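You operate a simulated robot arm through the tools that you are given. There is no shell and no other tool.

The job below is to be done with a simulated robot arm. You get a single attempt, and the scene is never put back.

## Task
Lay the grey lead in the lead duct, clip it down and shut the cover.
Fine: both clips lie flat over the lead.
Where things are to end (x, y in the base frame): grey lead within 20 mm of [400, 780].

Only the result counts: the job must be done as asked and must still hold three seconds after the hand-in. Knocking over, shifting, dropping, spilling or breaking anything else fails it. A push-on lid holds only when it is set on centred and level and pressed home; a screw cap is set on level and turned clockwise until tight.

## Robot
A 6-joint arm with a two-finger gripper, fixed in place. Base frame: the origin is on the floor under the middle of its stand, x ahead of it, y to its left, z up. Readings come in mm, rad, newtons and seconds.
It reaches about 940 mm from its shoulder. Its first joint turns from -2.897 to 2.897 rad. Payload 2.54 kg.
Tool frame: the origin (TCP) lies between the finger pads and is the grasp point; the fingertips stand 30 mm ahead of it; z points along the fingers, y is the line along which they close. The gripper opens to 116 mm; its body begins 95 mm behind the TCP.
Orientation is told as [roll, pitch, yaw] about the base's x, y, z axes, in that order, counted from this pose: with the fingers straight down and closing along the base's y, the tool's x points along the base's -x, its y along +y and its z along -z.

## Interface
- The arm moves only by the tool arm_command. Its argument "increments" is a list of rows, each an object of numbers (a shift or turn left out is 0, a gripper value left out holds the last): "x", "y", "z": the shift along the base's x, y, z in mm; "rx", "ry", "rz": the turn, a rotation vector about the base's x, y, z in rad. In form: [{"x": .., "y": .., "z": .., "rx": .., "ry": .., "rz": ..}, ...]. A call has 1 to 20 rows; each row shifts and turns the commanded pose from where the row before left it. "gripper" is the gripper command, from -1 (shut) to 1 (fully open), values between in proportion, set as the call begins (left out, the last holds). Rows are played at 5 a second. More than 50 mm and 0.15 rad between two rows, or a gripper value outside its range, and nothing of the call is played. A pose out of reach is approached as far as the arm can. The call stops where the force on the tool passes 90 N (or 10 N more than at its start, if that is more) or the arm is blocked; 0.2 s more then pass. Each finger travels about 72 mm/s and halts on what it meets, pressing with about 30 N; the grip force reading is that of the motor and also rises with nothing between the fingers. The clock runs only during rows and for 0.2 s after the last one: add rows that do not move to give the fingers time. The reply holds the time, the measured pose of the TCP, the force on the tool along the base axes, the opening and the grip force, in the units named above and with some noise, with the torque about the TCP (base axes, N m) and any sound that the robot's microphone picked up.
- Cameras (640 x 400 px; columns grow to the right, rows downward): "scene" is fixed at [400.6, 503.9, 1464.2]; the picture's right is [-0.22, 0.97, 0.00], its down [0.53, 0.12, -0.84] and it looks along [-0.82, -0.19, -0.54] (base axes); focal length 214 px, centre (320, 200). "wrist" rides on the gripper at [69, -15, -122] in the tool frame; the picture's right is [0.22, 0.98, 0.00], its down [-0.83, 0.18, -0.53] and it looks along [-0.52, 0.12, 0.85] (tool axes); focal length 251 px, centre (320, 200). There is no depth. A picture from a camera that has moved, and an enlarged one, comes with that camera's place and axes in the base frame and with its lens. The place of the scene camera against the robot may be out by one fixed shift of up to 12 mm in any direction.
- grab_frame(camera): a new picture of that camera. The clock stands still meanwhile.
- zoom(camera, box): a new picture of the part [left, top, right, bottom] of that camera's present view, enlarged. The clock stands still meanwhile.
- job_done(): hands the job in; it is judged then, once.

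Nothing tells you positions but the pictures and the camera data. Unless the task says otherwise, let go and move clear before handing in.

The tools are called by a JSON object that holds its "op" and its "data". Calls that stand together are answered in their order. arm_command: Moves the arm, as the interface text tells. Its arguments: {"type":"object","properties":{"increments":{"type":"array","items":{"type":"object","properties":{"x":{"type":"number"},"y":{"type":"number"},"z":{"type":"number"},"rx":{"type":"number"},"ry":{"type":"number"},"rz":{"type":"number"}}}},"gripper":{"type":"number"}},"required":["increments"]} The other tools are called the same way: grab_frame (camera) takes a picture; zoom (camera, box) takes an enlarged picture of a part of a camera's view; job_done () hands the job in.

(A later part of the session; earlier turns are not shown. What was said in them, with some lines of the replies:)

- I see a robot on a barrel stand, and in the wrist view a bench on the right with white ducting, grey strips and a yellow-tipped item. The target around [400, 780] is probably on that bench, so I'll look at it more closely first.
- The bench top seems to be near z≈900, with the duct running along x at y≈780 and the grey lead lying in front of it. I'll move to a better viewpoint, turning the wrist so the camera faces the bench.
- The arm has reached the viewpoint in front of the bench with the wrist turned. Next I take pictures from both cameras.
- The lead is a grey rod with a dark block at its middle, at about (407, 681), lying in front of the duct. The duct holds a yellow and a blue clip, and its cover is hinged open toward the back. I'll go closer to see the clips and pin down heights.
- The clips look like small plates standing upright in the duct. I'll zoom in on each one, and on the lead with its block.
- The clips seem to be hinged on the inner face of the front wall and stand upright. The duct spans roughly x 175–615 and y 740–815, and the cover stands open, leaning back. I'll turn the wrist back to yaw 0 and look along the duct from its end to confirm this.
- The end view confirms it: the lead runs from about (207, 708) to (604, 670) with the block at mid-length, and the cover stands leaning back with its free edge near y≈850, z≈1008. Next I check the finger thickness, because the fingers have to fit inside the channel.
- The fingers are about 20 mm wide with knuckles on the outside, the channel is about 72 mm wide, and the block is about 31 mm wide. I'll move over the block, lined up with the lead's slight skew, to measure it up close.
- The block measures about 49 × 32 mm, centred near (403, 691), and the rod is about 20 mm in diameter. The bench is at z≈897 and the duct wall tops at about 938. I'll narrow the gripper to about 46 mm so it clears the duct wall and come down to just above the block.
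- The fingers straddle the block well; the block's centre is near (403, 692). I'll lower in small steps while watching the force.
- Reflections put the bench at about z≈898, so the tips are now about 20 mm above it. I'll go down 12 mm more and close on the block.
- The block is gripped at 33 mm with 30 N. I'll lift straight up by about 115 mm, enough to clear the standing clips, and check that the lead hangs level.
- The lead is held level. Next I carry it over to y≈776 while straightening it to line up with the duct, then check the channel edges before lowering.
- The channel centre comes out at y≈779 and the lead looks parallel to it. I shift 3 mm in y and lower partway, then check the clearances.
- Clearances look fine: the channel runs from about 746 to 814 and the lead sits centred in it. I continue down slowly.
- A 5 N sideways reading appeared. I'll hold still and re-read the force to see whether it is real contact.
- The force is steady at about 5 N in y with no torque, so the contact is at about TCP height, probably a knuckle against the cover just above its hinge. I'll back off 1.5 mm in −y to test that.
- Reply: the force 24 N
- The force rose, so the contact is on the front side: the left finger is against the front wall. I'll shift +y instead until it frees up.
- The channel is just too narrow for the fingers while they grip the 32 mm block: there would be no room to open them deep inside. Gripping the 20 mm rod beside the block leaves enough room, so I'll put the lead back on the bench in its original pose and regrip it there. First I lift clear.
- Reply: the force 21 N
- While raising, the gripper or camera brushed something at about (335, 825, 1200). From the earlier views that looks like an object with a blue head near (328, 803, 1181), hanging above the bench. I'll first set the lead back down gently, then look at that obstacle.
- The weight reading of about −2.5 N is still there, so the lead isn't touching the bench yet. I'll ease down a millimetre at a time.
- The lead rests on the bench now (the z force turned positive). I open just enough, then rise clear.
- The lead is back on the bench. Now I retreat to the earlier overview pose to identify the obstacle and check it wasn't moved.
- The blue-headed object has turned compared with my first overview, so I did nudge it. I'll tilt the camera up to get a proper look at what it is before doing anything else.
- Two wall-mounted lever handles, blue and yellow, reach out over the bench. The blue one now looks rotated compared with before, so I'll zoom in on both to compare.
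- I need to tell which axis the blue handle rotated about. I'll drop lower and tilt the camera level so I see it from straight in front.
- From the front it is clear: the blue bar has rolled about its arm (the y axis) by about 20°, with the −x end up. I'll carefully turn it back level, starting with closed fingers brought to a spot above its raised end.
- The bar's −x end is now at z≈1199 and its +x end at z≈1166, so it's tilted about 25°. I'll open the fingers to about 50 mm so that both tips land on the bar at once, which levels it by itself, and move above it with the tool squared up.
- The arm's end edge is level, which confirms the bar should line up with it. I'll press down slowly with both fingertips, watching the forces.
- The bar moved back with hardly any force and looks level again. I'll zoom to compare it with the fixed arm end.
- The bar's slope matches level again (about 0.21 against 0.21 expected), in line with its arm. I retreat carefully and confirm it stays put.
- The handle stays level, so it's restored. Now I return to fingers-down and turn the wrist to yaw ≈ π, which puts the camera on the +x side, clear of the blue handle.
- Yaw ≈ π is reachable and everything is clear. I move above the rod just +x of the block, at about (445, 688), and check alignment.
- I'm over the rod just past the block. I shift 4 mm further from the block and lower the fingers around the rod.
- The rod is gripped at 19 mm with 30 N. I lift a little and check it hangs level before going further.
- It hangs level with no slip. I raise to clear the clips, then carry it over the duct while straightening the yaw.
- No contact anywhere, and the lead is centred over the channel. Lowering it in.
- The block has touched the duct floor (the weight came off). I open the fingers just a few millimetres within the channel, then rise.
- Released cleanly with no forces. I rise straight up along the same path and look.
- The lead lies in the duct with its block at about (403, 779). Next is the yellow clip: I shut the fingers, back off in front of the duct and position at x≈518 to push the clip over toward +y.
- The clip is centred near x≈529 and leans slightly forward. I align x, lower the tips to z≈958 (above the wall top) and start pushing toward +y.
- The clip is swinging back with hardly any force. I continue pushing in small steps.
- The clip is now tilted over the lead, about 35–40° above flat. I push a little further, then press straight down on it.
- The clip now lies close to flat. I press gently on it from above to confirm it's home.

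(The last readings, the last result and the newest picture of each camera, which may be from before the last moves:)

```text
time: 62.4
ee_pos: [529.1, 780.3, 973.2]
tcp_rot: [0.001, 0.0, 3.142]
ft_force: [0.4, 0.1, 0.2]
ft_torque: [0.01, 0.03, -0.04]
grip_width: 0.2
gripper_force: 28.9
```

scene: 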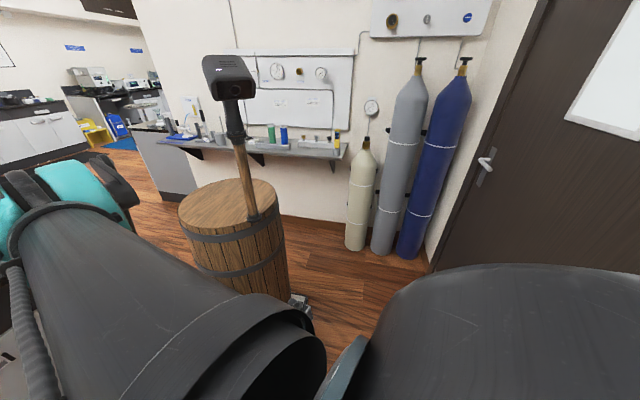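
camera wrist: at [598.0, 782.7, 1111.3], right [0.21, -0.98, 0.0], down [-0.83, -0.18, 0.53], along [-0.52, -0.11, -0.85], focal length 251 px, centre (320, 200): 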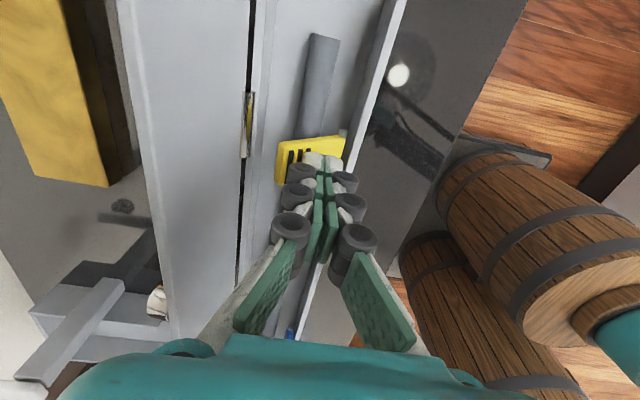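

{"op": "arm_command", "data": {"increments": [{"z": -2}, {"z": -2}]}}

{"op": "zoom", "data": {"camera": "wrist", "box": [200, 60, 400, 185]}}

```text
time: 63.0
ee_pos: [528.3, 780.1, 968.4]
tcp_rot: [0.0, 0.0, 3.141]
ft_force: [0.2, 0.0, -0.1]
ft_torque: [0.0, -0.01, -0.01]
grip_width: 0.0
gripper_force: 29.0
```

```text
3.20 times, centred on (300, 122) of wrist
camera zoom: at [598.6, 795.1, 1089.1], right [0.21, -0.98, 0.0], down [-0.83, -0.18, 0.53], along [-0.52, -0.12, -0.85], focal length 805 px, centre (384, 448)
```

zoom: 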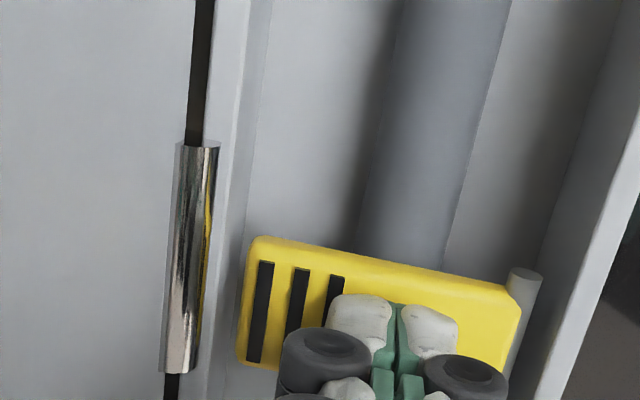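

{"op": "arm_command", "data": {"increments": [{"z": -1.5}, {"z": -1.5}]}}

{"op": "arm_command", "data": {"increments": [{"z": -1.5}, {"z": -1.5}]}}

```text
time: 63.6
ee_pos: [528.8, 780.7, 965.6]
tcp_rot: [0.002, 0.001, 3.142]
ft_force: [0.3, 0.2, -0.2]
ft_torque: [-0.01, 0.04, 0.02]
grip_width: 0.3
gripper_force: 28.4
```

```text
time: 64.2
ee_pos: [529.9, 780.1, 964.0]
tcp_rot: [0.0, 0.002, 3.141]
ft_force: [2.7, 7.3, 17.7]
ft_torque: [0.2, -0.04, 0.03]
grip_width: 5.8
gripper_force: 29.0
```

Firm contact at about 18 N: the clip is pressed home. I lift off and check that it stays flat.

{"op": "arm_command", "data": {"increments": [{"z": 4}, {"z": 8}, {"z": 15}, {"z": 25}, {"z": 25}]}}

{"op": "grab_frame", "data": {"camera": "wrist"}}

{"op": "zoom", "data": {"camera": "wrist", "box": [220, 20, 420, 165]}}

```text
time: 65.4
ee_pos: [525.9, 770.3, 1026.5]
tcp_rot: [0.001, -0.002, 3.142]
ft_force: [0.8, 0.6, -0.3]
ft_torque: [0.0, 0.01, 0.0]
grip_width: 0.0
gripper_force: 29.0
out of reach, approached as far as the arm can: row 4, 5
```

```text
taken
camera wrist: at [596.1, 785.8, 1148.6], right [0.21, -0.98, 0.0], down [-0.83, -0.18, 0.53], along [-0.52, -0.12, -0.85], focal length 251 px, centre (320, 200)
```

wrist: 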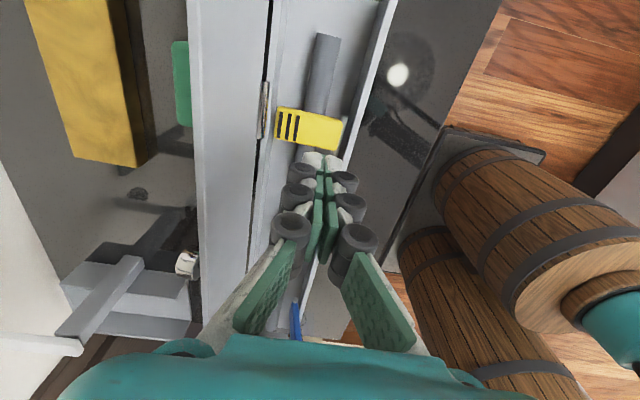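

```text
2.76 times, centred on (320, 92) of wrist
camera zoom: at [596.1, 785.8, 1148.6], right [0.21, -0.98, 0.0], down [-0.83, -0.18, 0.53], along [-0.52, -0.12, -0.85], focal length 694 px, centre (320, 497)
```

zoom: 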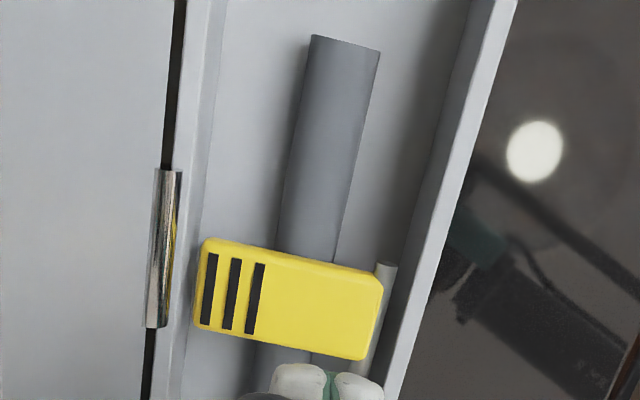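

The yellow clip lies flat over the lead. For the blue clip, the blue handle hangs above it, so I'll use a tilted tool with the fingers leaning toward +y so the wrist stays back. Moving across in front of the duct now.

{"op": "arm_command", "data": {"increments": [{"y": -30}, {"y": -30}, {"y": -25}, {"x": -40, "rx": 0.1}, {"x": -40, "rx": 0.1}, {"x": -40, "rx": 0.1}, {"x": -40, "rx": 0.1}, {"x": -40, "rx": 0.1}, {"x": -40}, {"x": -9}]}}

{"op": "grab_frame", "data": {"camera": "wrist"}}

{"op": "grab_frame", "data": {"camera": "scene"}}

```text
time: 67.6
ee_pos: [274.2, 685.8, 1026.3]
tcp_rot: [-0.499, -0.003, 3.139]
ft_force: [0.0, -0.6, -0.4]
ft_torque: [0.0, -0.01, 0.0]
grip_width: 0.0
gripper_force: 28.8
```

```text
taken
camera wrist: at [344.9, 639.0, 1140.2], right [0.21, -0.86, -0.47], down [-0.83, -0.41, 0.38], along [-0.52, 0.31, -0.8], focal length 251 px, centre (320, 200)
```

wrist: 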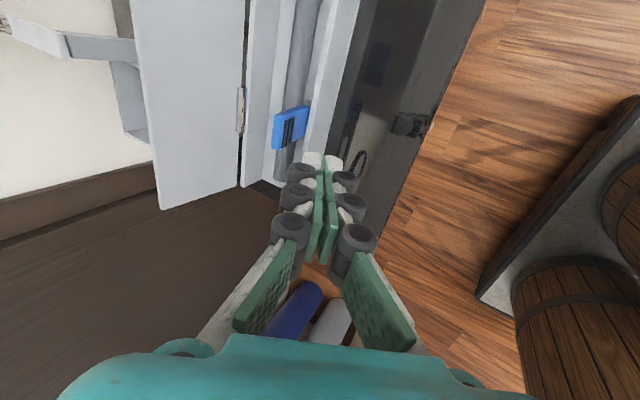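

```text
taken
```

scene: 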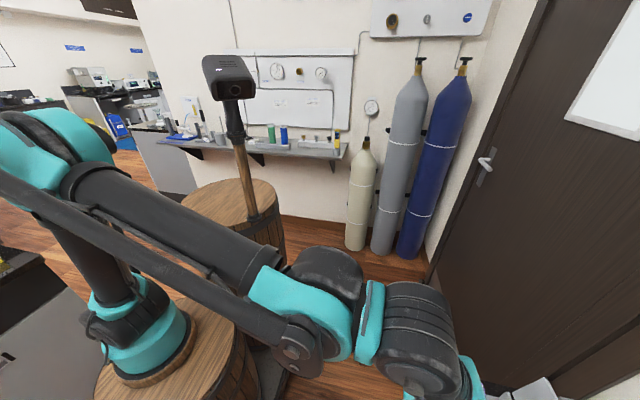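

{"op": "zoom", "data": {"camera": "wrist", "box": [220, 60, 380, 185]}}

```text
3.20 times, centred on (300, 122) of wrist
camera zoom: at [344.9, 639.0, 1140.2], right [0.21, -0.86, -0.47], down [-0.83, -0.41, 0.38], along [-0.52, 0.31, -0.8], focal length 805 px, centre (384, 448)
```

zoom: 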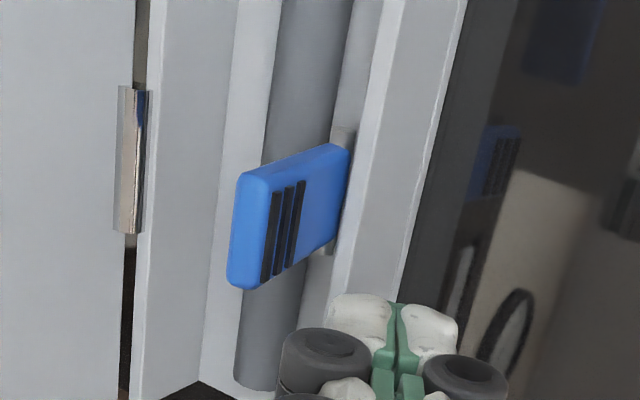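

Blue clip pins are at x 266–299, y≈752. I align to x≈282, lower, and push toward +y in small steps.

{"op": "arm_command", "data": {"increments": [{"x": 8}, {"z": -20}, {"z": -19}, {"y": 8}, {"y": 8}, {"y": 6}]}}

{"op": "arm_command", "data": {"increments": [{"y": 5}, {"y": 5}, {"y": 5}]}}

{"op": "zoom", "data": {"camera": "wrist", "box": [220, 60, 380, 185]}}

```text
time: 69.0
ee_pos: [283.1, 705.2, 987.1]
tcp_rot: [-0.499, 0.0, 3.141]
ft_force: [-0.1, -1.0, -0.7]
ft_torque: [0.0, 0.02, 0.02]
grip_width: 0.0
gripper_force: 29.1
```

```text
time: 69.8
ee_pos: [284.2, 720.1, 987.7]
tcp_rot: [-0.499, -0.002, 3.142]
ft_force: [-1.2, -0.6, 0.7]
ft_torque: [-0.03, -0.01, 0.02]
grip_width: 0.0
gripper_force: 28.4
```

```text
3.20 times, centred on (300, 122) of wrist
camera zoom: at [353.5, 675.7, 1100.1], right [0.21, -0.86, -0.47], down [-0.83, -0.41, 0.38], along [-0.52, 0.3, -0.8], focal length 805 px, centre (384, 448)
```

zoom: 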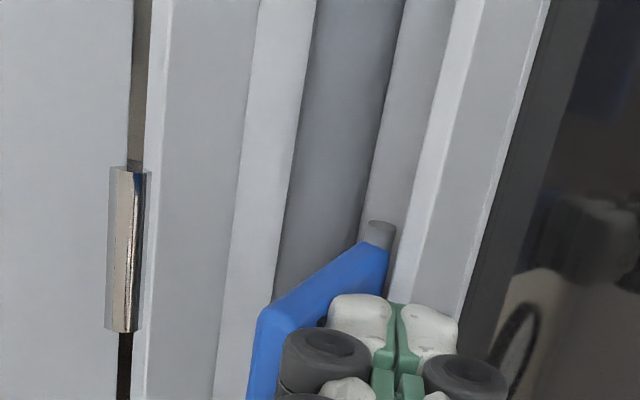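

{"op": "arm_command", "data": {"increments": [{"y": 6}, {"y": 6}, {"y": 6}]}}

{"op": "arm_command", "data": {"increments": [{"y": 6}, {"y": 6}, {"y": 6}]}}

{"op": "grab_frame", "data": {"camera": "wrist"}}

{"op": "zoom", "data": {"camera": "wrist", "box": [220, 60, 380, 185]}}

```text
time: 70.6
ee_pos: [283.2, 739.5, 987.6]
tcp_rot: [-0.5, -0.001, 3.141]
ft_force: [0.1, 0.2, -0.5]
ft_torque: [0.01, 0.0, 0.03]
grip_width: 0.1
gripper_force: 28.2
```

```text
time: 71.4
ee_pos: [282.9, 756.9, 988.5]
tcp_rot: [-0.499, -0.002, 3.143]
ft_force: [0.6, -0.1, 0.0]
ft_torque: [0.03, 0.0, 0.01]
grip_width: 0.0
gripper_force: 28.3
```

```text
taken
camera wrist: at [353.9, 712.0, 1100.9], right [0.21, -0.86, -0.47], down [-0.83, -0.41, 0.38], along [-0.52, 0.3, -0.8], focal length 251 px, centre (320, 200)
```

wrist: 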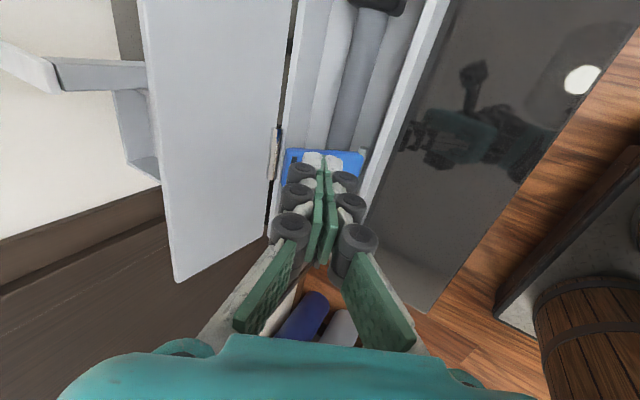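

```text
3.20 times, centred on (300, 122) of wrist
camera zoom: at [353.9, 712.0, 1100.9], right [0.21, -0.86, -0.47], down [-0.83, -0.41, 0.38], along [-0.52, 0.3, -0.8], focal length 805 px, centre (384, 448)
```

zoom: 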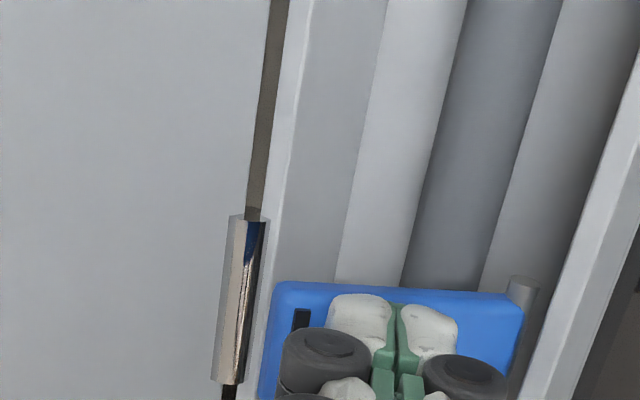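

{"op": "arm_command", "data": {"increments": [{"y": 6}, {"y": 6}]}}

{"op": "arm_command", "data": {"increments": [{"y": 5, "z": -3}, {"y": 3, "z": -4}, {"z": -3}]}}

{"op": "zoom", "data": {"camera": "wrist", "box": [220, 60, 380, 185]}}

```text
time: 72.0
ee_pos: [284.5, 769.2, 987.0]
tcp_rot: [-0.5, -0.001, 3.142]
ft_force: [-0.6, -0.4, 0.3]
ft_torque: [0.01, -0.04, -0.02]
grip_width: 0.3
gripper_force: 28.3
```

```text
time: 72.8
ee_pos: [282.6, 777.6, 978.2]
tcp_rot: [-0.5, -0.002, 3.142]
ft_force: [-0.4, -0.8, -0.7]
ft_torque: [-0.01, 0.0, 0.03]
grip_width: 0.0
gripper_force: 28.8
```

```text
3.20 times, centred on (300, 122) of wrist
camera zoom: at [353.7, 732.5, 1090.8], right [0.21, -0.86, -0.47], down [-0.83, -0.41, 0.38], along [-0.52, 0.3, -0.8], focal length 805 px, centre (384, 448)
```

zoom: 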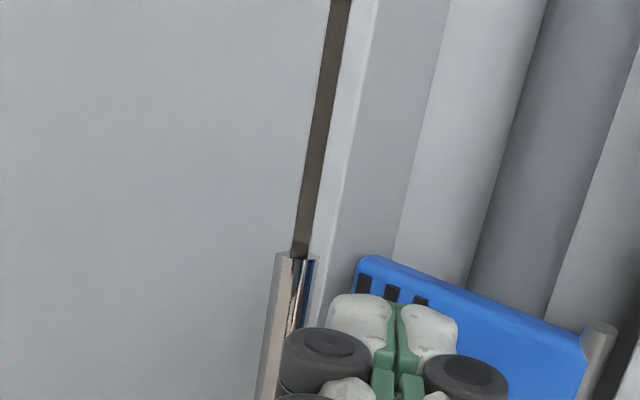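

The blue clip is within a few degrees of flat. I press down gently.

{"op": "arm_command", "data": {"increments": [{"y": 4, "z": -3}, {"z": -3}]}}

{"op": "arm_command", "data": {"increments": [{"z": -2}, {"z": -2}]}}

```text
time: 73.4
ee_pos: [283.9, 781.1, 972.7]
tcp_rot: [-0.499, -0.003, 3.141]
ft_force: [-0.2, 0.6, -0.6]
ft_torque: [-0.02, -0.02, 0.01]
grip_width: 0.0
gripper_force: 28.6
```

```text
time: 74.0
ee_pos: [283.3, 780.1, 967.9]
tcp_rot: [-0.5, -0.002, 3.141]
ft_force: [0.8, -0.4, -1.0]
ft_torque: [-0.03, 0.0, -0.01]
grip_width: 0.0
gripper_force: 28.5
```

{"op": "arm_command", "data": {"increments": [{"z": -1.5}, {"z": -1.5}]}}

{"op": "zoom", "data": {"camera": "wrist", "box": [220, 60, 380, 185]}}

```text
time: 74.6
ee_pos: [283.6, 780.5, 964.5]
tcp_rot: [-0.499, -0.001, 3.143]
ft_force: [0.7, 0.5, -0.1]
ft_torque: [-0.04, 0.01, 0.0]
grip_width: 0.0
gripper_force: 28.2
```

```text
3.20 times, centred on (300, 122) of wrist
camera zoom: at [353.8, 735.4, 1078.1], right [0.21, -0.86, -0.47], down [-0.83, -0.41, 0.38], along [-0.52, 0.3, -0.8], focal length 805 px, centre (384, 448)
```

zoom: 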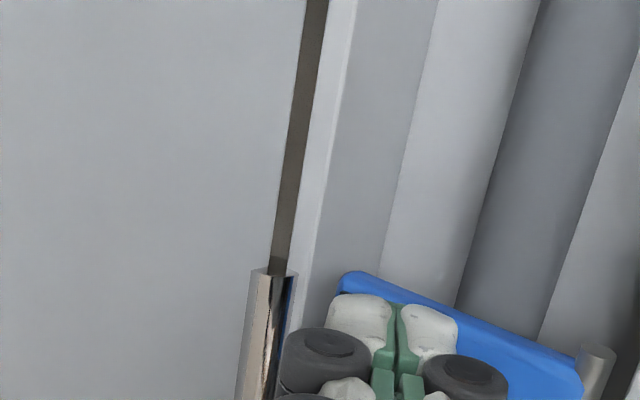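

{"op": "arm_command", "data": {"increments": [{"z": -1.5}, {"z": -1.5}]}}

{"op": "arm_command", "data": {"increments": [{"z": -1}, {"z": -1}]}}

```text
time: 75.2
ee_pos: [283.2, 780.0, 964.0]
tcp_rot: [-0.501, 0.0, 3.142]
ft_force: [1.5, 2.0, 35.7]
ft_torque: [0.24, -0.01, -0.04]
grip_width: 0.0
gripper_force: 28.3
```

```text
time: 75.8
ee_pos: [284.4, 779.3, 963.5]
tcp_rot: [-0.503, -0.001, 3.141]
ft_force: [2.8, 9.4, 66.4]
ft_torque: [0.51, -0.04, -0.02]
grip_width: 0.0
gripper_force: 28.8
```

Solid stop, so the blue clip is home. I lift off, back out toward −y and inspect both clips.

{"op": "arm_command", "data": {"increments": [{"z": 4}, {"z": 8}, {"z": 12, "y": -5}, {"z": 15, "y": -20}, {"z": 15, "y": -30}, {"z": 15, "y": -40}]}}

{"op": "grab_frame", "data": {"camera": "wrist"}}

{"op": "zoom", "data": {"camera": "wrist", "box": [180, 0, 400, 160]}}

```text
time: 77.2
ee_pos: [282.4, 687.1, 1029.1]
tcp_rot: [-0.498, -0.001, -3.141]
ft_force: [0.1, 0.8, 0.3]
ft_torque: [-0.02, -0.04, 0.04]
grip_width: 0.0
gripper_force: 28.8
```

```text
taken
camera wrist: at [351.8, 641.0, 1142.2], right [0.21, -0.86, -0.47], down [-0.83, -0.42, 0.38], along [-0.52, 0.3, -0.8], focal length 251 px, centre (320, 200)
```

wrist: 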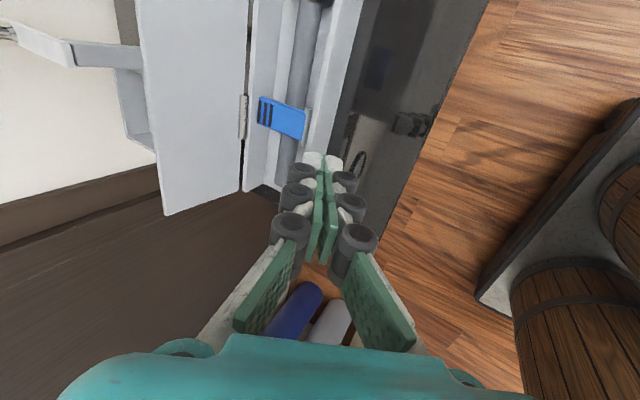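

```text
2.50 times, centred on (290, 80) of wrist
camera zoom: at [351.8, 641.0, 1142.2], right [0.21, -0.86, -0.47], down [-0.83, -0.42, 0.38], along [-0.52, 0.3, -0.8], focal length 629 px, centre (395, 500)
```

zoom: 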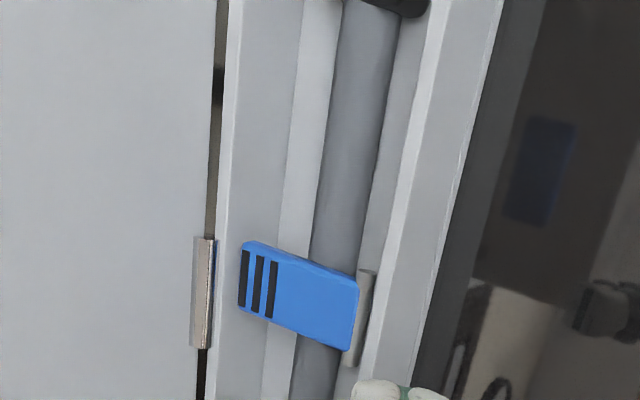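

The blue clip looks flat; I want a second viewpoint to confirm both clips, so I slide the camera along +x.

{"op": "arm_command", "data": {"increments": [{"x": 40}, {"x": 40}, {"x": 40}, {"x": 40}]}}

{"op": "grab_frame", "data": {"camera": "wrist"}}

{"op": "zoom", "data": {"camera": "wrist", "box": [200, 60, 360, 160]}}

{"op": "zoom", "data": {"camera": "wrist", "box": [160, 140, 320, 260]}}

```text
time: 78.2
ee_pos: [442.4, 686.7, 1026.1]
tcp_rot: [-0.499, 0.001, -3.141]
ft_force: [-0.4, 0.0, 0.3]
ft_torque: [0.0, 0.0, -0.01]
grip_width: 0.1
gripper_force: 28.4
```

```text
taken
camera wrist: at [511.6, 642.2, 1139.9], right [0.21, -0.86, -0.47], down [-0.83, -0.42, 0.38], along [-0.52, 0.3, -0.8], focal length 251 px, centre (320, 200)
```

wrist: 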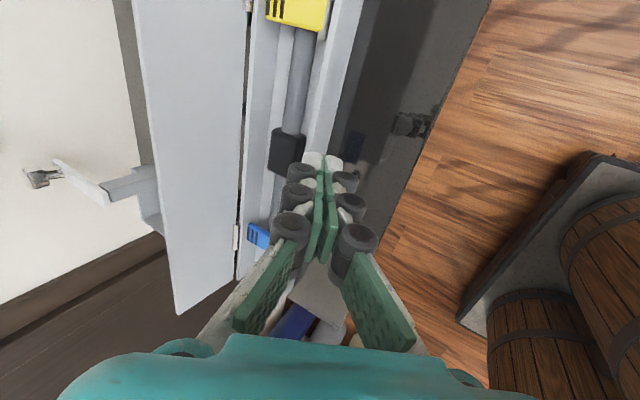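

```text
4.00 times, centred on (280, 110) of wrist
camera zoom: at [511.6, 642.2, 1139.9], right [0.21, -0.86, -0.47], down [-0.83, -0.42, 0.38], along [-0.52, 0.3, -0.8], focal length 1006 px, centre (480, 560)
```

zoom: 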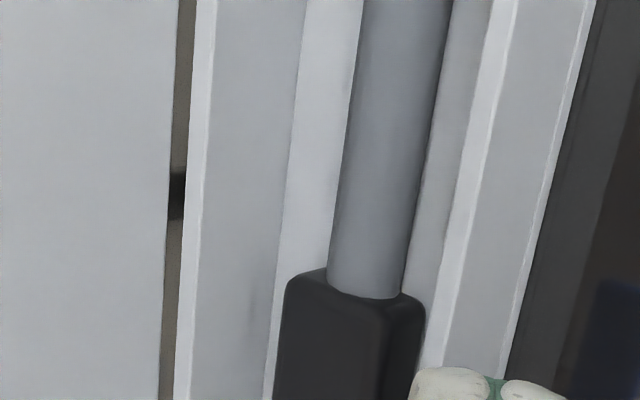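

```text
3.33 times, centred on (240, 200) of wrist
camera zoom: at [511.6, 642.2, 1139.9], right [0.21, -0.86, -0.47], down [-0.83, -0.42, 0.38], along [-0.52, 0.3, -0.8], focal length 838 px, centre (587, 200)
```

zoom: 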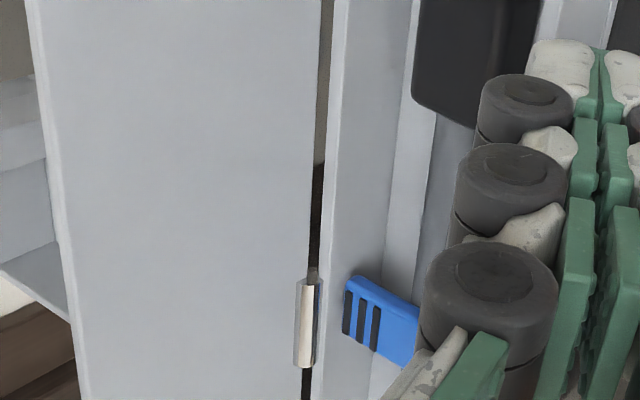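

Triangulation puts the blue clip's free end at z≈932, the same height as its hinge, so both clips are flat. Now the cover: I'll hook it from behind at x≈465, away from its silver knob at x≈403, by passing over its top edge with the tilted fingers.

{"op": "arm_command", "data": {"increments": [{"z": 25, "x": 8}, {"z": 25, "x": 8}, {"z": 20, "x": 7}, {"y": 30}, {"y": 30}, {"y": 30}, {"y": 30}, {"y": 30}, {"y": 26}]}}

{"op": "grab_frame", "data": {"camera": "wrist"}}

{"op": "zoom", "data": {"camera": "wrist", "box": [200, 80, 440, 230]}}

```text
time: 80.2
ee_pos: [466.9, 861.7, 1099.4]
tcp_rot: [-0.499, 0.001, 3.142]
ft_force: [-0.3, -0.3, 0.3]
ft_torque: [0.05, -0.01, 0.02]
grip_width: 0.0
gripper_force: 28.2
```

```text
taken
camera wrist: at [537.2, 817.2, 1211.8], right [0.21, -0.86, -0.47], down [-0.83, -0.41, 0.38], along [-0.52, 0.3, -0.8], focal length 251 px, centre (320, 200)
```

wrist: 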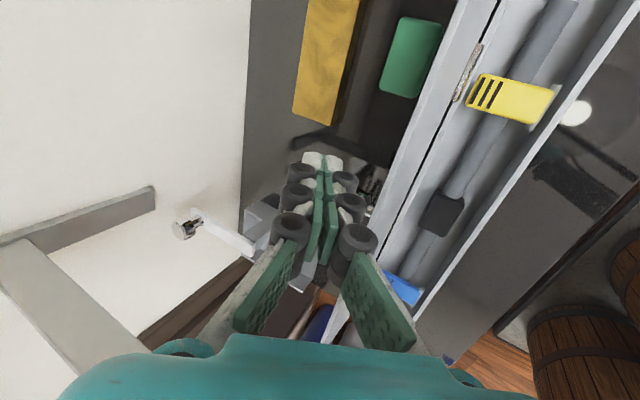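

```text
2.67 times, centred on (320, 155) of wrist
camera zoom: at [537.2, 817.2, 1211.8], right [0.21, -0.86, -0.47], down [-0.83, -0.41, 0.38], along [-0.52, 0.3, -0.8], focal length 670 px, centre (320, 320)
```

zoom: 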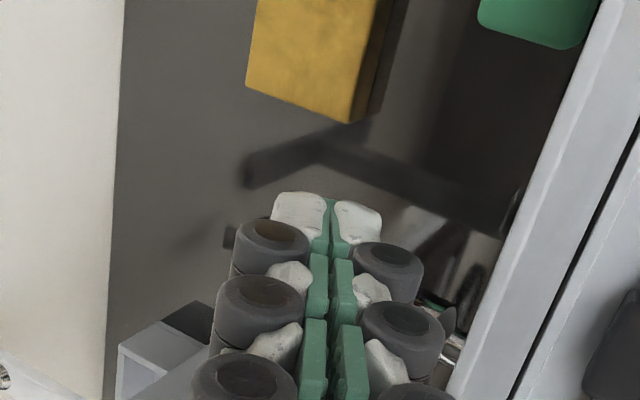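

The fingers are behind the cover's top edge (edge near y≈840, z≈1017) with clearance. I descend behind it.

{"op": "arm_command", "data": {"increments": [{"z": -20}, {"z": -20}, {"z": -12}]}}

{"op": "grab_frame", "data": {"camera": "wrist"}}

{"op": "zoom", "data": {"camera": "wrist", "box": [240, 100, 440, 225]}}

```text
time: 81.0
ee_pos: [466.4, 862.4, 1044.7]
tcp_rot: [-0.499, -0.002, 3.14]
ft_force: [-1.3, -0.1, 0.3]
ft_torque: [0.0, 0.01, 0.0]
grip_width: 0.0
gripper_force: 28.8
```

```text
taken
camera wrist: at [536.7, 816.7, 1159.1], right [0.21, -0.86, -0.47], down [-0.83, -0.41, 0.38], along [-0.52, 0.3, -0.8], focal length 251 px, centre (320, 200)
```

wrist: 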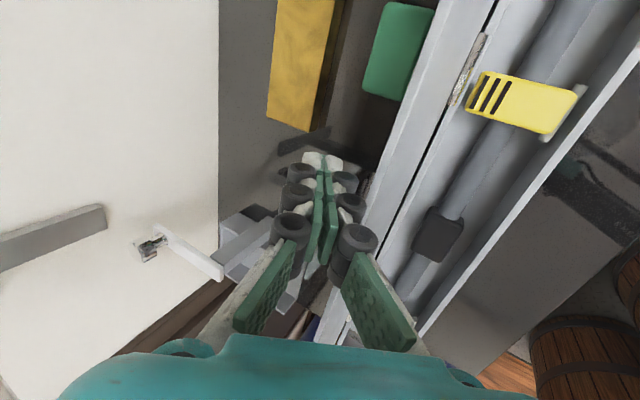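

```text
3.20 times, centred on (340, 162) of wrist
camera zoom: at [536.7, 816.7, 1159.1], right [0.21, -0.86, -0.47], down [-0.83, -0.41, 0.38], along [-0.52, 0.3, -0.8], focal length 805 px, centre (256, 320)
```

zoom: 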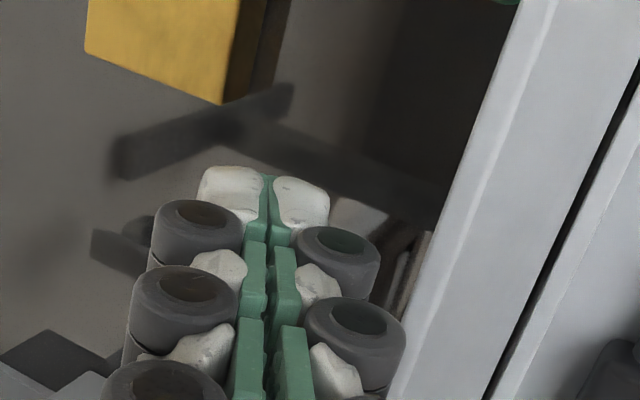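

{"op": "arm_command", "data": {"increments": [{"z": -6}, {"z": -6}]}}

{"op": "arm_command", "data": {"increments": [{"y": -6}, {"y": -6}, {"y": -6}]}}

{"op": "grab_frame", "data": {"camera": "wrist"}}

```text
time: 81.6
ee_pos: [465.3, 861.8, 1033.9]
tcp_rot: [-0.499, -0.001, 3.142]
ft_force: [-0.7, 0.4, 0.3]
ft_torque: [0.01, -0.02, 0.01]
grip_width: 0.0
gripper_force: 28.6
```

```text
time: 82.4
ee_pos: [465.8, 844.9, 1032.7]
tcp_rot: [-0.498, -0.002, 3.142]
ft_force: [1.6, -0.4, -0.3]
ft_torque: [0.0, 0.02, 0.0]
grip_width: 0.0
gripper_force: 27.9
```

```text
taken
camera wrist: at [535.8, 799.3, 1146.7], right [0.21, -0.86, -0.47], down [-0.83, -0.41, 0.38], along [-0.52, 0.3, -0.8], focal length 251 px, centre (320, 200)
```

wrist: 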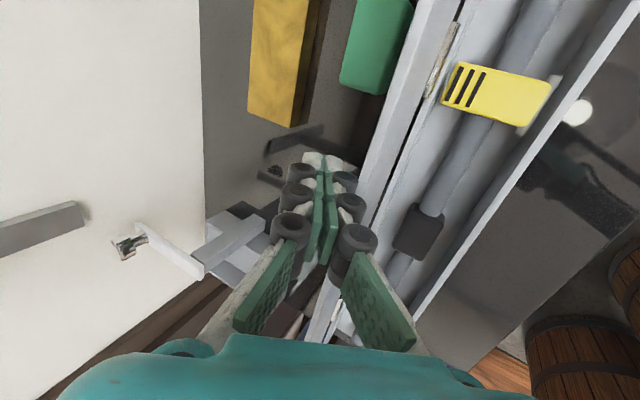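

The cover is starting to follow. I keep pulling toward −y.

{"op": "arm_command", "data": {"increments": [{"y": -7}, {"y": -7}, {"y": -7}]}}

{"op": "grab_frame", "data": {"camera": "wrist"}}

```text
time: 83.2
ee_pos: [465.6, 822.9, 1035.2]
tcp_rot: [-0.5, -0.002, 3.141]
ft_force: [-1.3, -0.1, 1.0]
ft_torque: [0.03, 0.0, -0.02]
grip_width: 0.0
gripper_force: 28.5
```

```text
taken
camera wrist: at [535.8, 777.8, 1146.8], right [0.21, -0.86, -0.47], down [-0.83, -0.41, 0.38], along [-0.52, 0.3, -0.8], focal length 251 px, centre (320, 200)
```

wrist: 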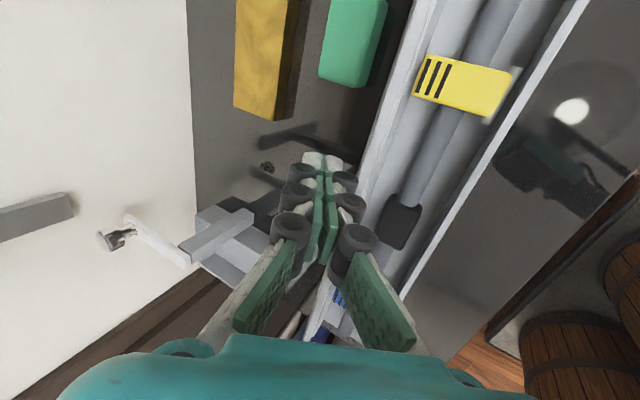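

{"op": "arm_command", "data": {"increments": [{"y": -7}, {"y": -7}, {"y": -7}]}}

{"op": "grab_frame", "data": {"camera": "wrist"}}

{"op": "zoom", "data": {"camera": "wrist", "box": [260, 60, 460, 185]}}

```text
time: 84.0
ee_pos: [467.0, 801.6, 1034.8]
tcp_rot: [-0.499, 0.001, 3.142]
ft_force: [0.1, 1.0, -0.5]
ft_torque: [0.0, -0.02, 0.03]
grip_width: 0.1
gripper_force: 28.9
```

```text
taken
camera wrist: at [536.6, 757.3, 1148.0], right [0.21, -0.86, -0.47], down [-0.83, -0.41, 0.38], along [-0.52, 0.3, -0.8], focal length 251 px, centre (320, 200)
```

wrist: 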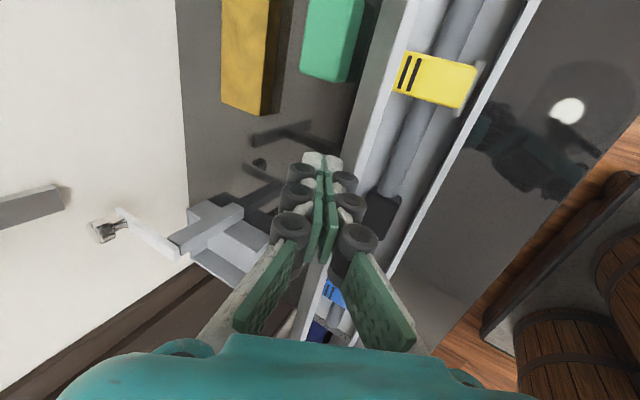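

```text
3.20 times, centred on (360, 122) of wrist
camera zoom: at [536.6, 757.3, 1148.0], right [0.21, -0.86, -0.47], down [-0.83, -0.41, 0.38], along [-0.52, 0.3, -0.8], focal length 805 px, centre (192, 448)
```

zoom: 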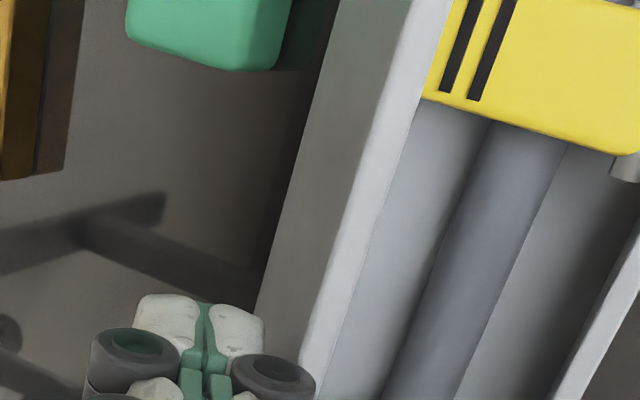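

The cover has passed vertical: its edge is at about y≈788, leaning forward about 23°. I follow its arc, pulling −y while lowering.

{"op": "arm_command", "data": {"increments": [{"y": -5.5, "z": -1.5}, {"y": -5.5, "z": -1.5}, {"y": -5, "z": -3}, {"y": -4.3, "z": -2.6}]}}

{"op": "grab_frame", "data": {"camera": "wrist"}}

{"op": "zoom", "data": {"camera": "wrist", "box": [260, 60, 460, 185]}}

```text
time: 85.0
ee_pos: [467.1, 782.1, 1025.8]
tcp_rot: [-0.499, -0.003, 3.141]
ft_force: [-0.4, 0.0, 0.5]
ft_torque: [-0.01, 0.0, -0.02]
grip_width: 0.0
gripper_force: 28.6
```

```text
taken
camera wrist: at [536.7, 736.6, 1139.4], right [0.21, -0.86, -0.47], down [-0.83, -0.41, 0.38], along [-0.52, 0.3, -0.8], focal length 251 px, centre (320, 200)
```

wrist: 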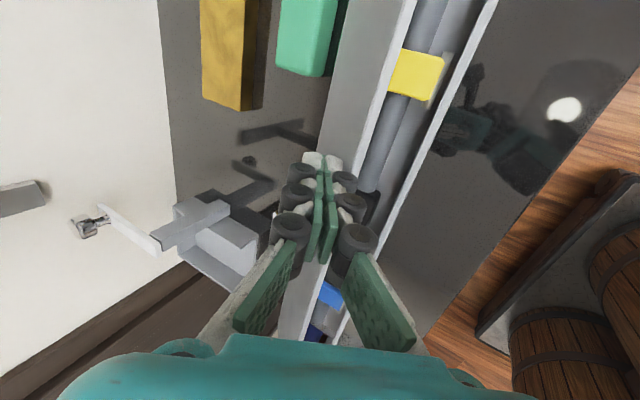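

```text
3.20 times, centred on (360, 122) of wrist
camera zoom: at [536.7, 736.6, 1139.4], right [0.21, -0.86, -0.47], down [-0.83, -0.41, 0.38], along [-0.52, 0.3, -0.8], focal length 805 px, centre (192, 448)
```

zoom: 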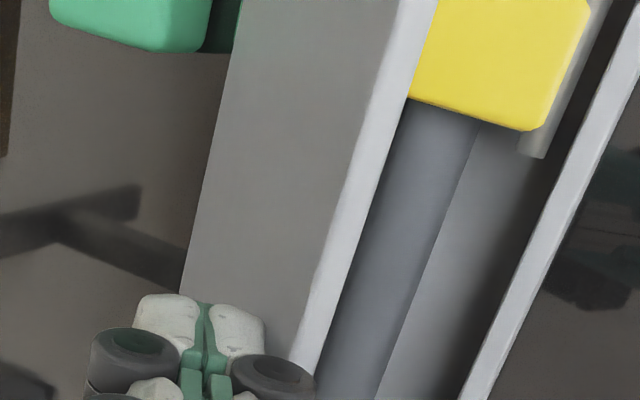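

The cover follows smoothly. Continuing along the arc.

{"op": "arm_command", "data": {"increments": [{"y": -4.1, "z": -3.5}, {"y": -4.1, "z": -3.6}, {"y": -3.4, "z": -4.2}, {"y": -3.4, "z": -4.2}]}}

{"op": "grab_frame", "data": {"camera": "wrist"}}

{"op": "zoom", "data": {"camera": "wrist", "box": [260, 60, 460, 185]}}

```text
time: 86.0
ee_pos: [465.5, 767.4, 1010.8]
tcp_rot: [-0.499, -0.003, 3.142]
ft_force: [-1.0, 0.7, 0.5]
ft_torque: [0.01, 0.02, -0.05]
grip_width: 0.2
gripper_force: 28.4
```

```text
taken
camera wrist: at [536.8, 722.2, 1123.9], right [0.21, -0.86, -0.47], down [-0.83, -0.41, 0.38], along [-0.52, 0.3, -0.8], focal length 251 px, centre (320, 200)
```

wrist: 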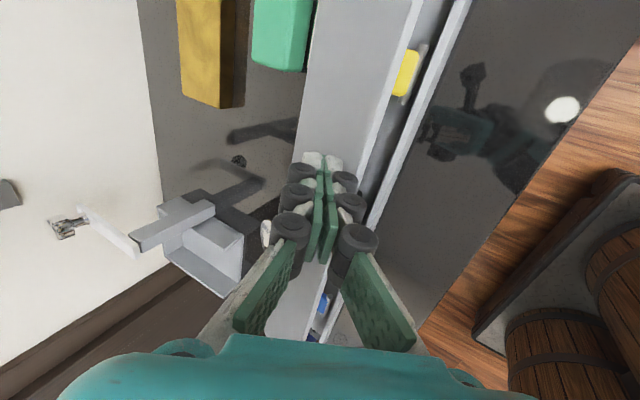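

```text
3.20 times, centred on (360, 122) of wrist
camera zoom: at [536.8, 722.2, 1123.9], right [0.21, -0.86, -0.47], down [-0.83, -0.41, 0.38], along [-0.52, 0.3, -0.8], focal length 805 px, centre (192, 448)
```

zoom: 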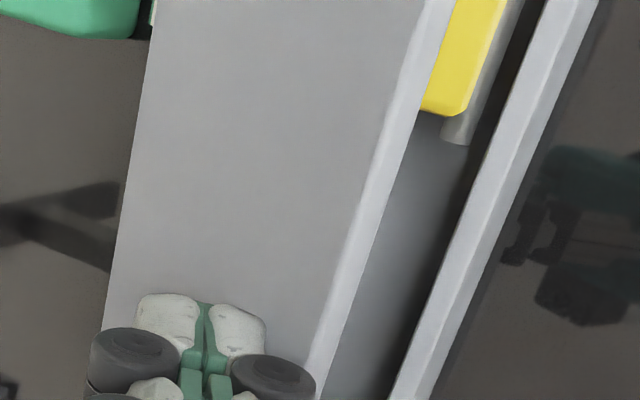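

{"op": "arm_command", "data": {"increments": [{"y": -2.7, "z": -4.7}, {"y": -2.7, "z": -4.8}, {"y": -1.7, "z": -5.1}, {"y": -1.7, "z": -5.1}]}}

{"op": "grab_frame", "data": {"camera": "wrist"}}

{"op": "zoom", "data": {"camera": "wrist", "box": [260, 60, 460, 185]}}

```text
time: 87.0
ee_pos: [467.7, 758.7, 990.6]
tcp_rot: [-0.498, -0.002, 3.14]
ft_force: [-0.5, -0.7, 0.0]
ft_torque: [0.0, 0.0, 0.0]
grip_width: 0.0
gripper_force: 27.9
```

```text
taken
camera wrist: at [536.6, 712.9, 1103.3], right [0.21, -0.86, -0.47], down [-0.83, -0.41, 0.38], along [-0.52, 0.3, -0.8], focal length 251 px, centre (320, 200)
```

wrist: 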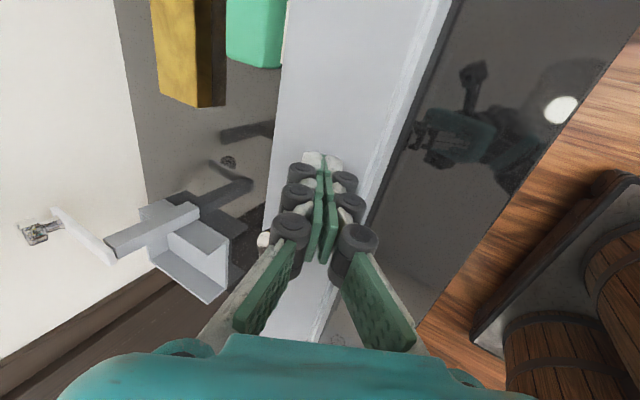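

```text
3.20 times, centred on (360, 122) of wrist
camera zoom: at [536.6, 712.9, 1103.3], right [0.21, -0.86, -0.47], down [-0.83, -0.41, 0.38], along [-0.52, 0.3, -0.8], focal length 805 px, centre (192, 448)
```

zoom: 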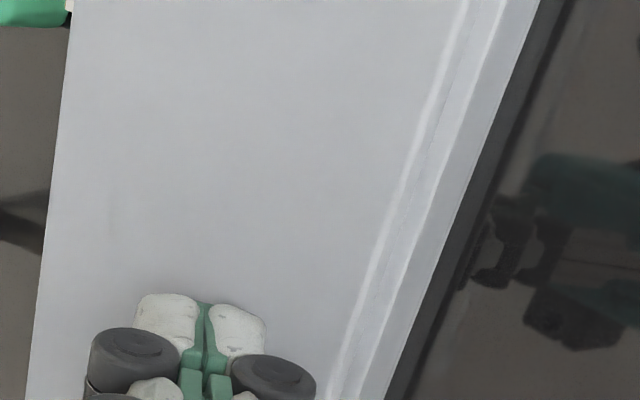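

The cover is nearly or fully down. I press lightly near its free edge until I feel a firm stop.

{"op": "arm_command", "data": {"increments": [{"y": -1, "z": -3}, {"y": -0.8, "z": -3}]}}

{"op": "arm_command", "data": {"increments": [{"z": -2}, {"z": -2}]}}

```text
time: 87.6
ee_pos: [467.4, 756.5, 983.8]
tcp_rot: [-0.498, -0.003, 3.141]
ft_force: [-0.1, 0.8, 2.1]
ft_torque: [0.01, 0.05, -0.01]
grip_width: 0.0
gripper_force: 28.4
```

```text
time: 88.2
ee_pos: [466.9, 756.4, 980.8]
tcp_rot: [-0.501, -0.001, 3.142]
ft_force: [-0.1, -0.2, 0.9]
ft_torque: [-0.01, -0.01, -0.01]
grip_width: 0.1
gripper_force: 28.8
```

{"op": "arm_command", "data": {"increments": [{"z": -1.5}, {"z": -1.5}]}}

{"op": "arm_command", "data": {"increments": [{"z": -1}, {"z": -1}]}}

```text
time: 88.8
ee_pos: [466.7, 755.3, 977.1]
tcp_rot: [-0.5, -0.002, 3.14]
ft_force: [0.5, 0.1, -0.1]
ft_torque: [-0.02, -0.01, -0.01]
grip_width: 0.0
gripper_force: 28.8
```

```text
time: 89.4
ee_pos: [465.7, 755.2, 976.3]
tcp_rot: [-0.5, -0.003, 3.141]
ft_force: [-0.1, -1.4, 0.0]
ft_torque: [0.04, 0.04, -0.02]
grip_width: 0.1
gripper_force: 28.9
```

{"op": "arm_command", "data": {"increments": [{"z": -1}, {"z": -1}]}}

{"op": "zoom", "data": {"camera": "wrist", "box": [220, 60, 420, 185]}}

```text
time: 90.0
ee_pos: [466.3, 755.2, 974.0]
tcp_rot: [-0.501, 0.001, 3.142]
ft_force: [0.9, -0.8, 16.4]
ft_torque: [0.09, -0.01, -0.01]
grip_width: 0.0
gripper_force: 28.3
```

```text
3.20 times, centred on (320, 122) of wrist
camera zoom: at [536.1, 710.8, 1088.2], right [0.21, -0.86, -0.47], down [-0.83, -0.41, 0.38], along [-0.52, 0.31, -0.8], focal length 805 px, centre (320, 448)
```

zoom: 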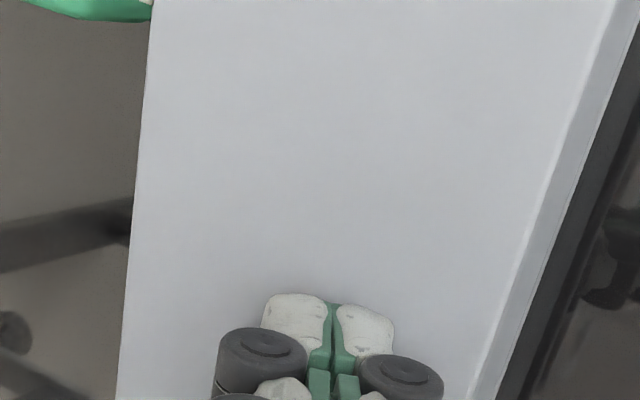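

Firm stop at 16 N: the cover is down on the walls. I add slightly more pressure to be sure, then lift off and inspect.

{"op": "arm_command", "data": {"increments": [{"z": -0.8}, {}]}}

{"op": "arm_command", "data": {"increments": [{"z": 4}, {"z": 8}, {"z": 15}, {"z": 20, "y": -10}, {"z": 20, "y": -20}, {"z": 15, "y": -30}]}}

{"op": "grab_frame", "data": {"camera": "wrist"}}

{"op": "zoom", "data": {"camera": "wrist", "box": [180, 0, 440, 163]}}

```text
time: 90.6
ee_pos: [465.9, 755.2, 974.2]
tcp_rot: [-0.501, 0.001, 3.142]
ft_force: [1.3, 0.5, 32.4]
ft_torque: [0.22, -0.09, -0.02]
grip_width: 0.1
gripper_force: 28.2
```

```text
time: 92.0
ee_pos: [467.5, 696.2, 1055.6]
tcp_rot: [-0.498, -0.001, -3.143]
ft_force: [0.1, -0.2, 0.5]
ft_torque: [-0.05, 0.0, -0.04]
grip_width: 0.0
gripper_force: 28.9
```

```text
taken
camera wrist: at [536.5, 651.7, 1168.1], right [0.21, -0.86, -0.47], down [-0.83, -0.42, 0.38], along [-0.52, 0.3, -0.8], focal length 251 px, centre (320, 200)
```

wrist: 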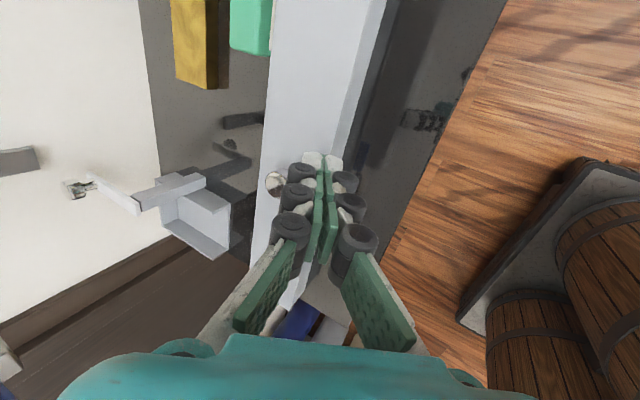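

```text
2.45 times, centred on (310, 82) of wrist
camera zoom: at [536.5, 651.7, 1168.1], right [0.21, -0.86, -0.47], down [-0.83, -0.42, 0.38], along [-0.52, 0.3, -0.8], focal length 617 px, centre (344, 491)
```

zoom: 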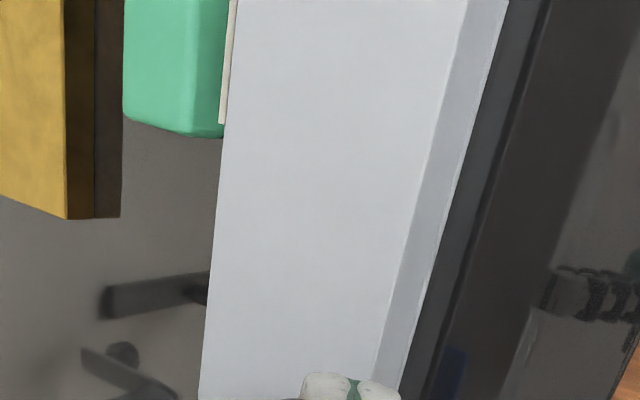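

The cover is shut over the duct. I'll retreat to the overview pose to verify the cover, the handle and everything else around.

{"op": "arm_command", "data": {"increments": [{"y": -30, "z": 20}, {"y": -30, "z": 20, "rx": -0.1}, {"y": -30, "z": 25, "rx": -0.1}, {"y": -30, "z": 25, "rx": -0.1}, {"y": -30, "z": 25, "rx": -0.1}, {"y": -30, "z": 25, "rx": -0.1}, {"y": -30, "z": 25, "x": -10}, {"y": -22, "z": 25, "x": -15}, {"z": 25, "x": -20}, {"z": 25, "x": -20}]}}

{"op": "arm_command", "data": {"increments": [{"rz": -0.135}, {"rz": -0.135}, {"rz": -0.135}, {"rz": -0.135}, {"rz": -0.135}, {"rz": -0.135}, {"rz": -0.135}, {"rz": -0.135}, {"rz": -0.135}, {"rz": -0.135}, {"rz": -0.135}, {"rz": -0.115}]}}

{"op": "grab_frame", "data": {"camera": "wrist"}}

{"op": "zoom", "data": {"camera": "wrist", "box": [160, 140, 448, 360]}}

```text
time: 94.2
ee_pos: [401.7, 463.4, 1292.8]
tcp_rot: [0.002, -0.001, 3.142]
ft_force: [0.5, -0.1, -0.1]
ft_torque: [-0.05, 0.04, 0.01]
grip_width: 0.1
gripper_force: 28.4
```

```text
time: 96.8
ee_pos: [400.8, 464.2, 1295.0]
tcp_rot: [0.002, 0.0, 1.54]
ft_force: [-0.5, 0.1, -0.2]
ft_torque: [-0.02, -0.04, 0.01]
grip_width: 0.1
gripper_force: 28.8
```

```text
taken
camera wrist: at [415.6, 394.6, 1416.3], right [-0.98, -0.18, 0.0], down [-0.16, 0.83, 0.53], along [-0.1, 0.53, -0.85], focal length 251 px, centre (320, 200)
```

wrist: 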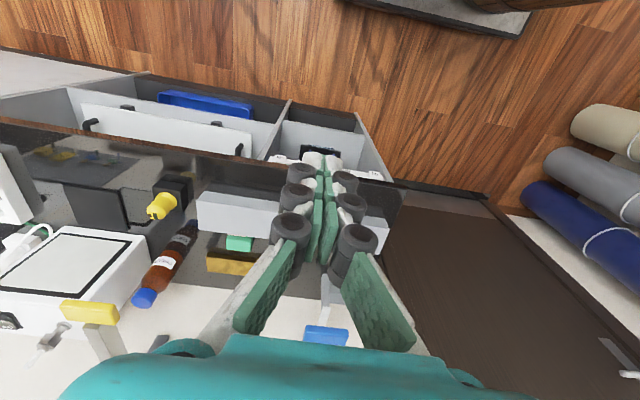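

```text
1.82 times, centred on (304, 250) of wrist
camera zoom: at [415.6, 394.6, 1416.3], right [-0.98, -0.18, 0.0], down [-0.16, 0.83, 0.53], along [-0.1, 0.53, -0.85], focal length 457 px, centre (349, 109)
```

zoom: 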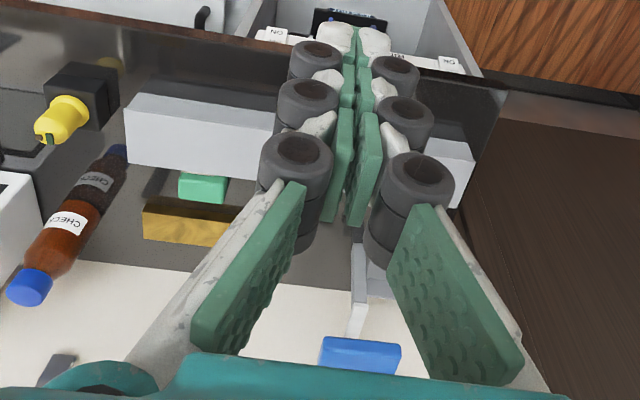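

The blue handle is level as at the start, and the duct is closed. I open the gripper so the fingers don't block the view and check the whole duct.

{"op": "arm_command", "data": {"increments": [{}, {}, {}, {}, {}], "gripper": 1}}

{"op": "grab_frame", "data": {"camera": "wrist"}}

{"op": "zoom", "data": {"camera": "wrist", "box": [170, 140, 410, 290]}}

{"op": "zoom", "data": {"camera": "wrist", "box": [260, 270, 400, 358]}}

```text
time: 98.0
ee_pos: [401.3, 464.7, 1295.4]
tcp_rot: [-0.001, 0.002, 1.542]
ft_force: [-0.7, 0.1, 0.9]
ft_torque: [0.0, 0.01, 0.01]
grip_width: 115.9
gripper_force: 0.1
```

```text
taken
camera wrist: at [415.7, 394.6, 1416.3], right [-0.98, -0.19, 0.0], down [-0.16, 0.83, 0.53], along [-0.1, 0.52, -0.85], focal length 251 px, centre (320, 200)
```

wrist: 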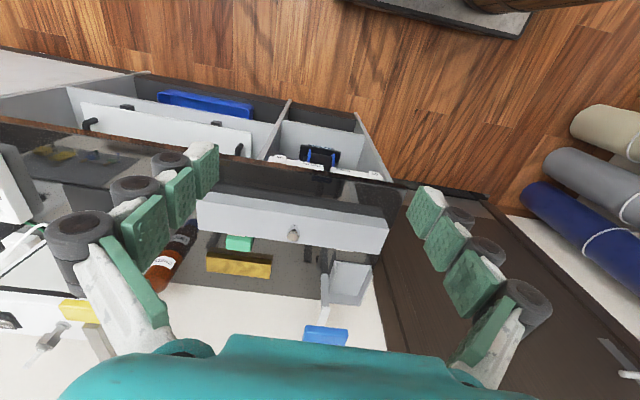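

```text
2.67 times, centred on (290, 215) of wrist
camera zoom: at [415.7, 394.6, 1416.3], right [-0.98, -0.19, 0.0], down [-0.16, 0.83, 0.53], along [-0.1, 0.52, -0.85], focal length 670 px, centre (400, 160)
```

zoom: 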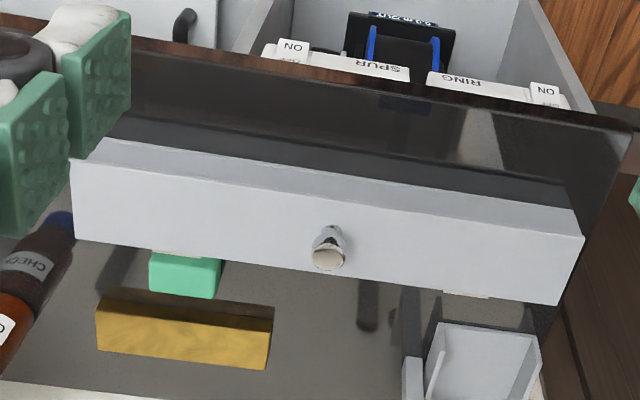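

```text
4.55 times, centred on (330, 314) of wrist
camera zoom: at [415.7, 394.6, 1416.3], right [-0.98, -0.19, 0.0], down [-0.16, 0.83, 0.53], along [-0.1, 0.52, -0.85], focal length 1143 px, centre (274, -318)
```

zoom: 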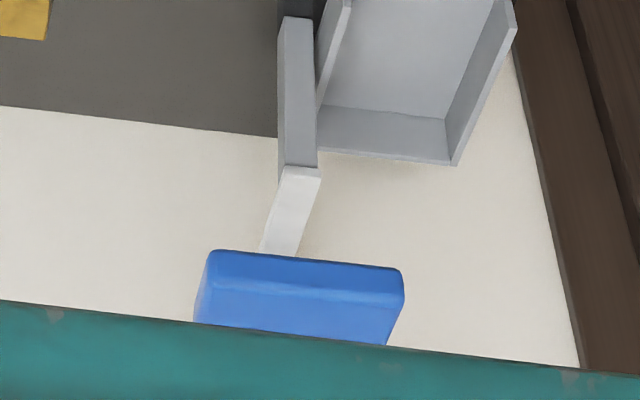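

The cover lies flat and shut over the duct with the lead clipped underneath. The blue handle is level again, nothing else looks displaced, and the gripper is empty and clear. I'm handing in.

{"op": "job_done", "data": {}}

```text
The job is handed in.
```

The grey lead is in the duct, both clips lie flat over it, and the cover is shut. I have handed the job in, but I haven't seen the judged result.

- **Lead:** its middle sits at about (403, 779), roughly 3 mm from the target.
- **Clips:** I pressed both down to a firm stop. Viewed afterwards, the yellow and blue clips both lie flat.
- **Cover:** pressed down to a firm stop, and it looked flat in the last picture.
- **Blue wall handle:** while lifting the lead on my first try, the wrist camera bumped this handle and turned it about 25°. I turned it back, and in the final picture its angle matches where it started. If the judging counts that bump as shifting something else, it could still fail the job.

I gripped the lead twice: the fingers could not open inside the channel while holding its block, so I set it back on the bench and regripped the rod.
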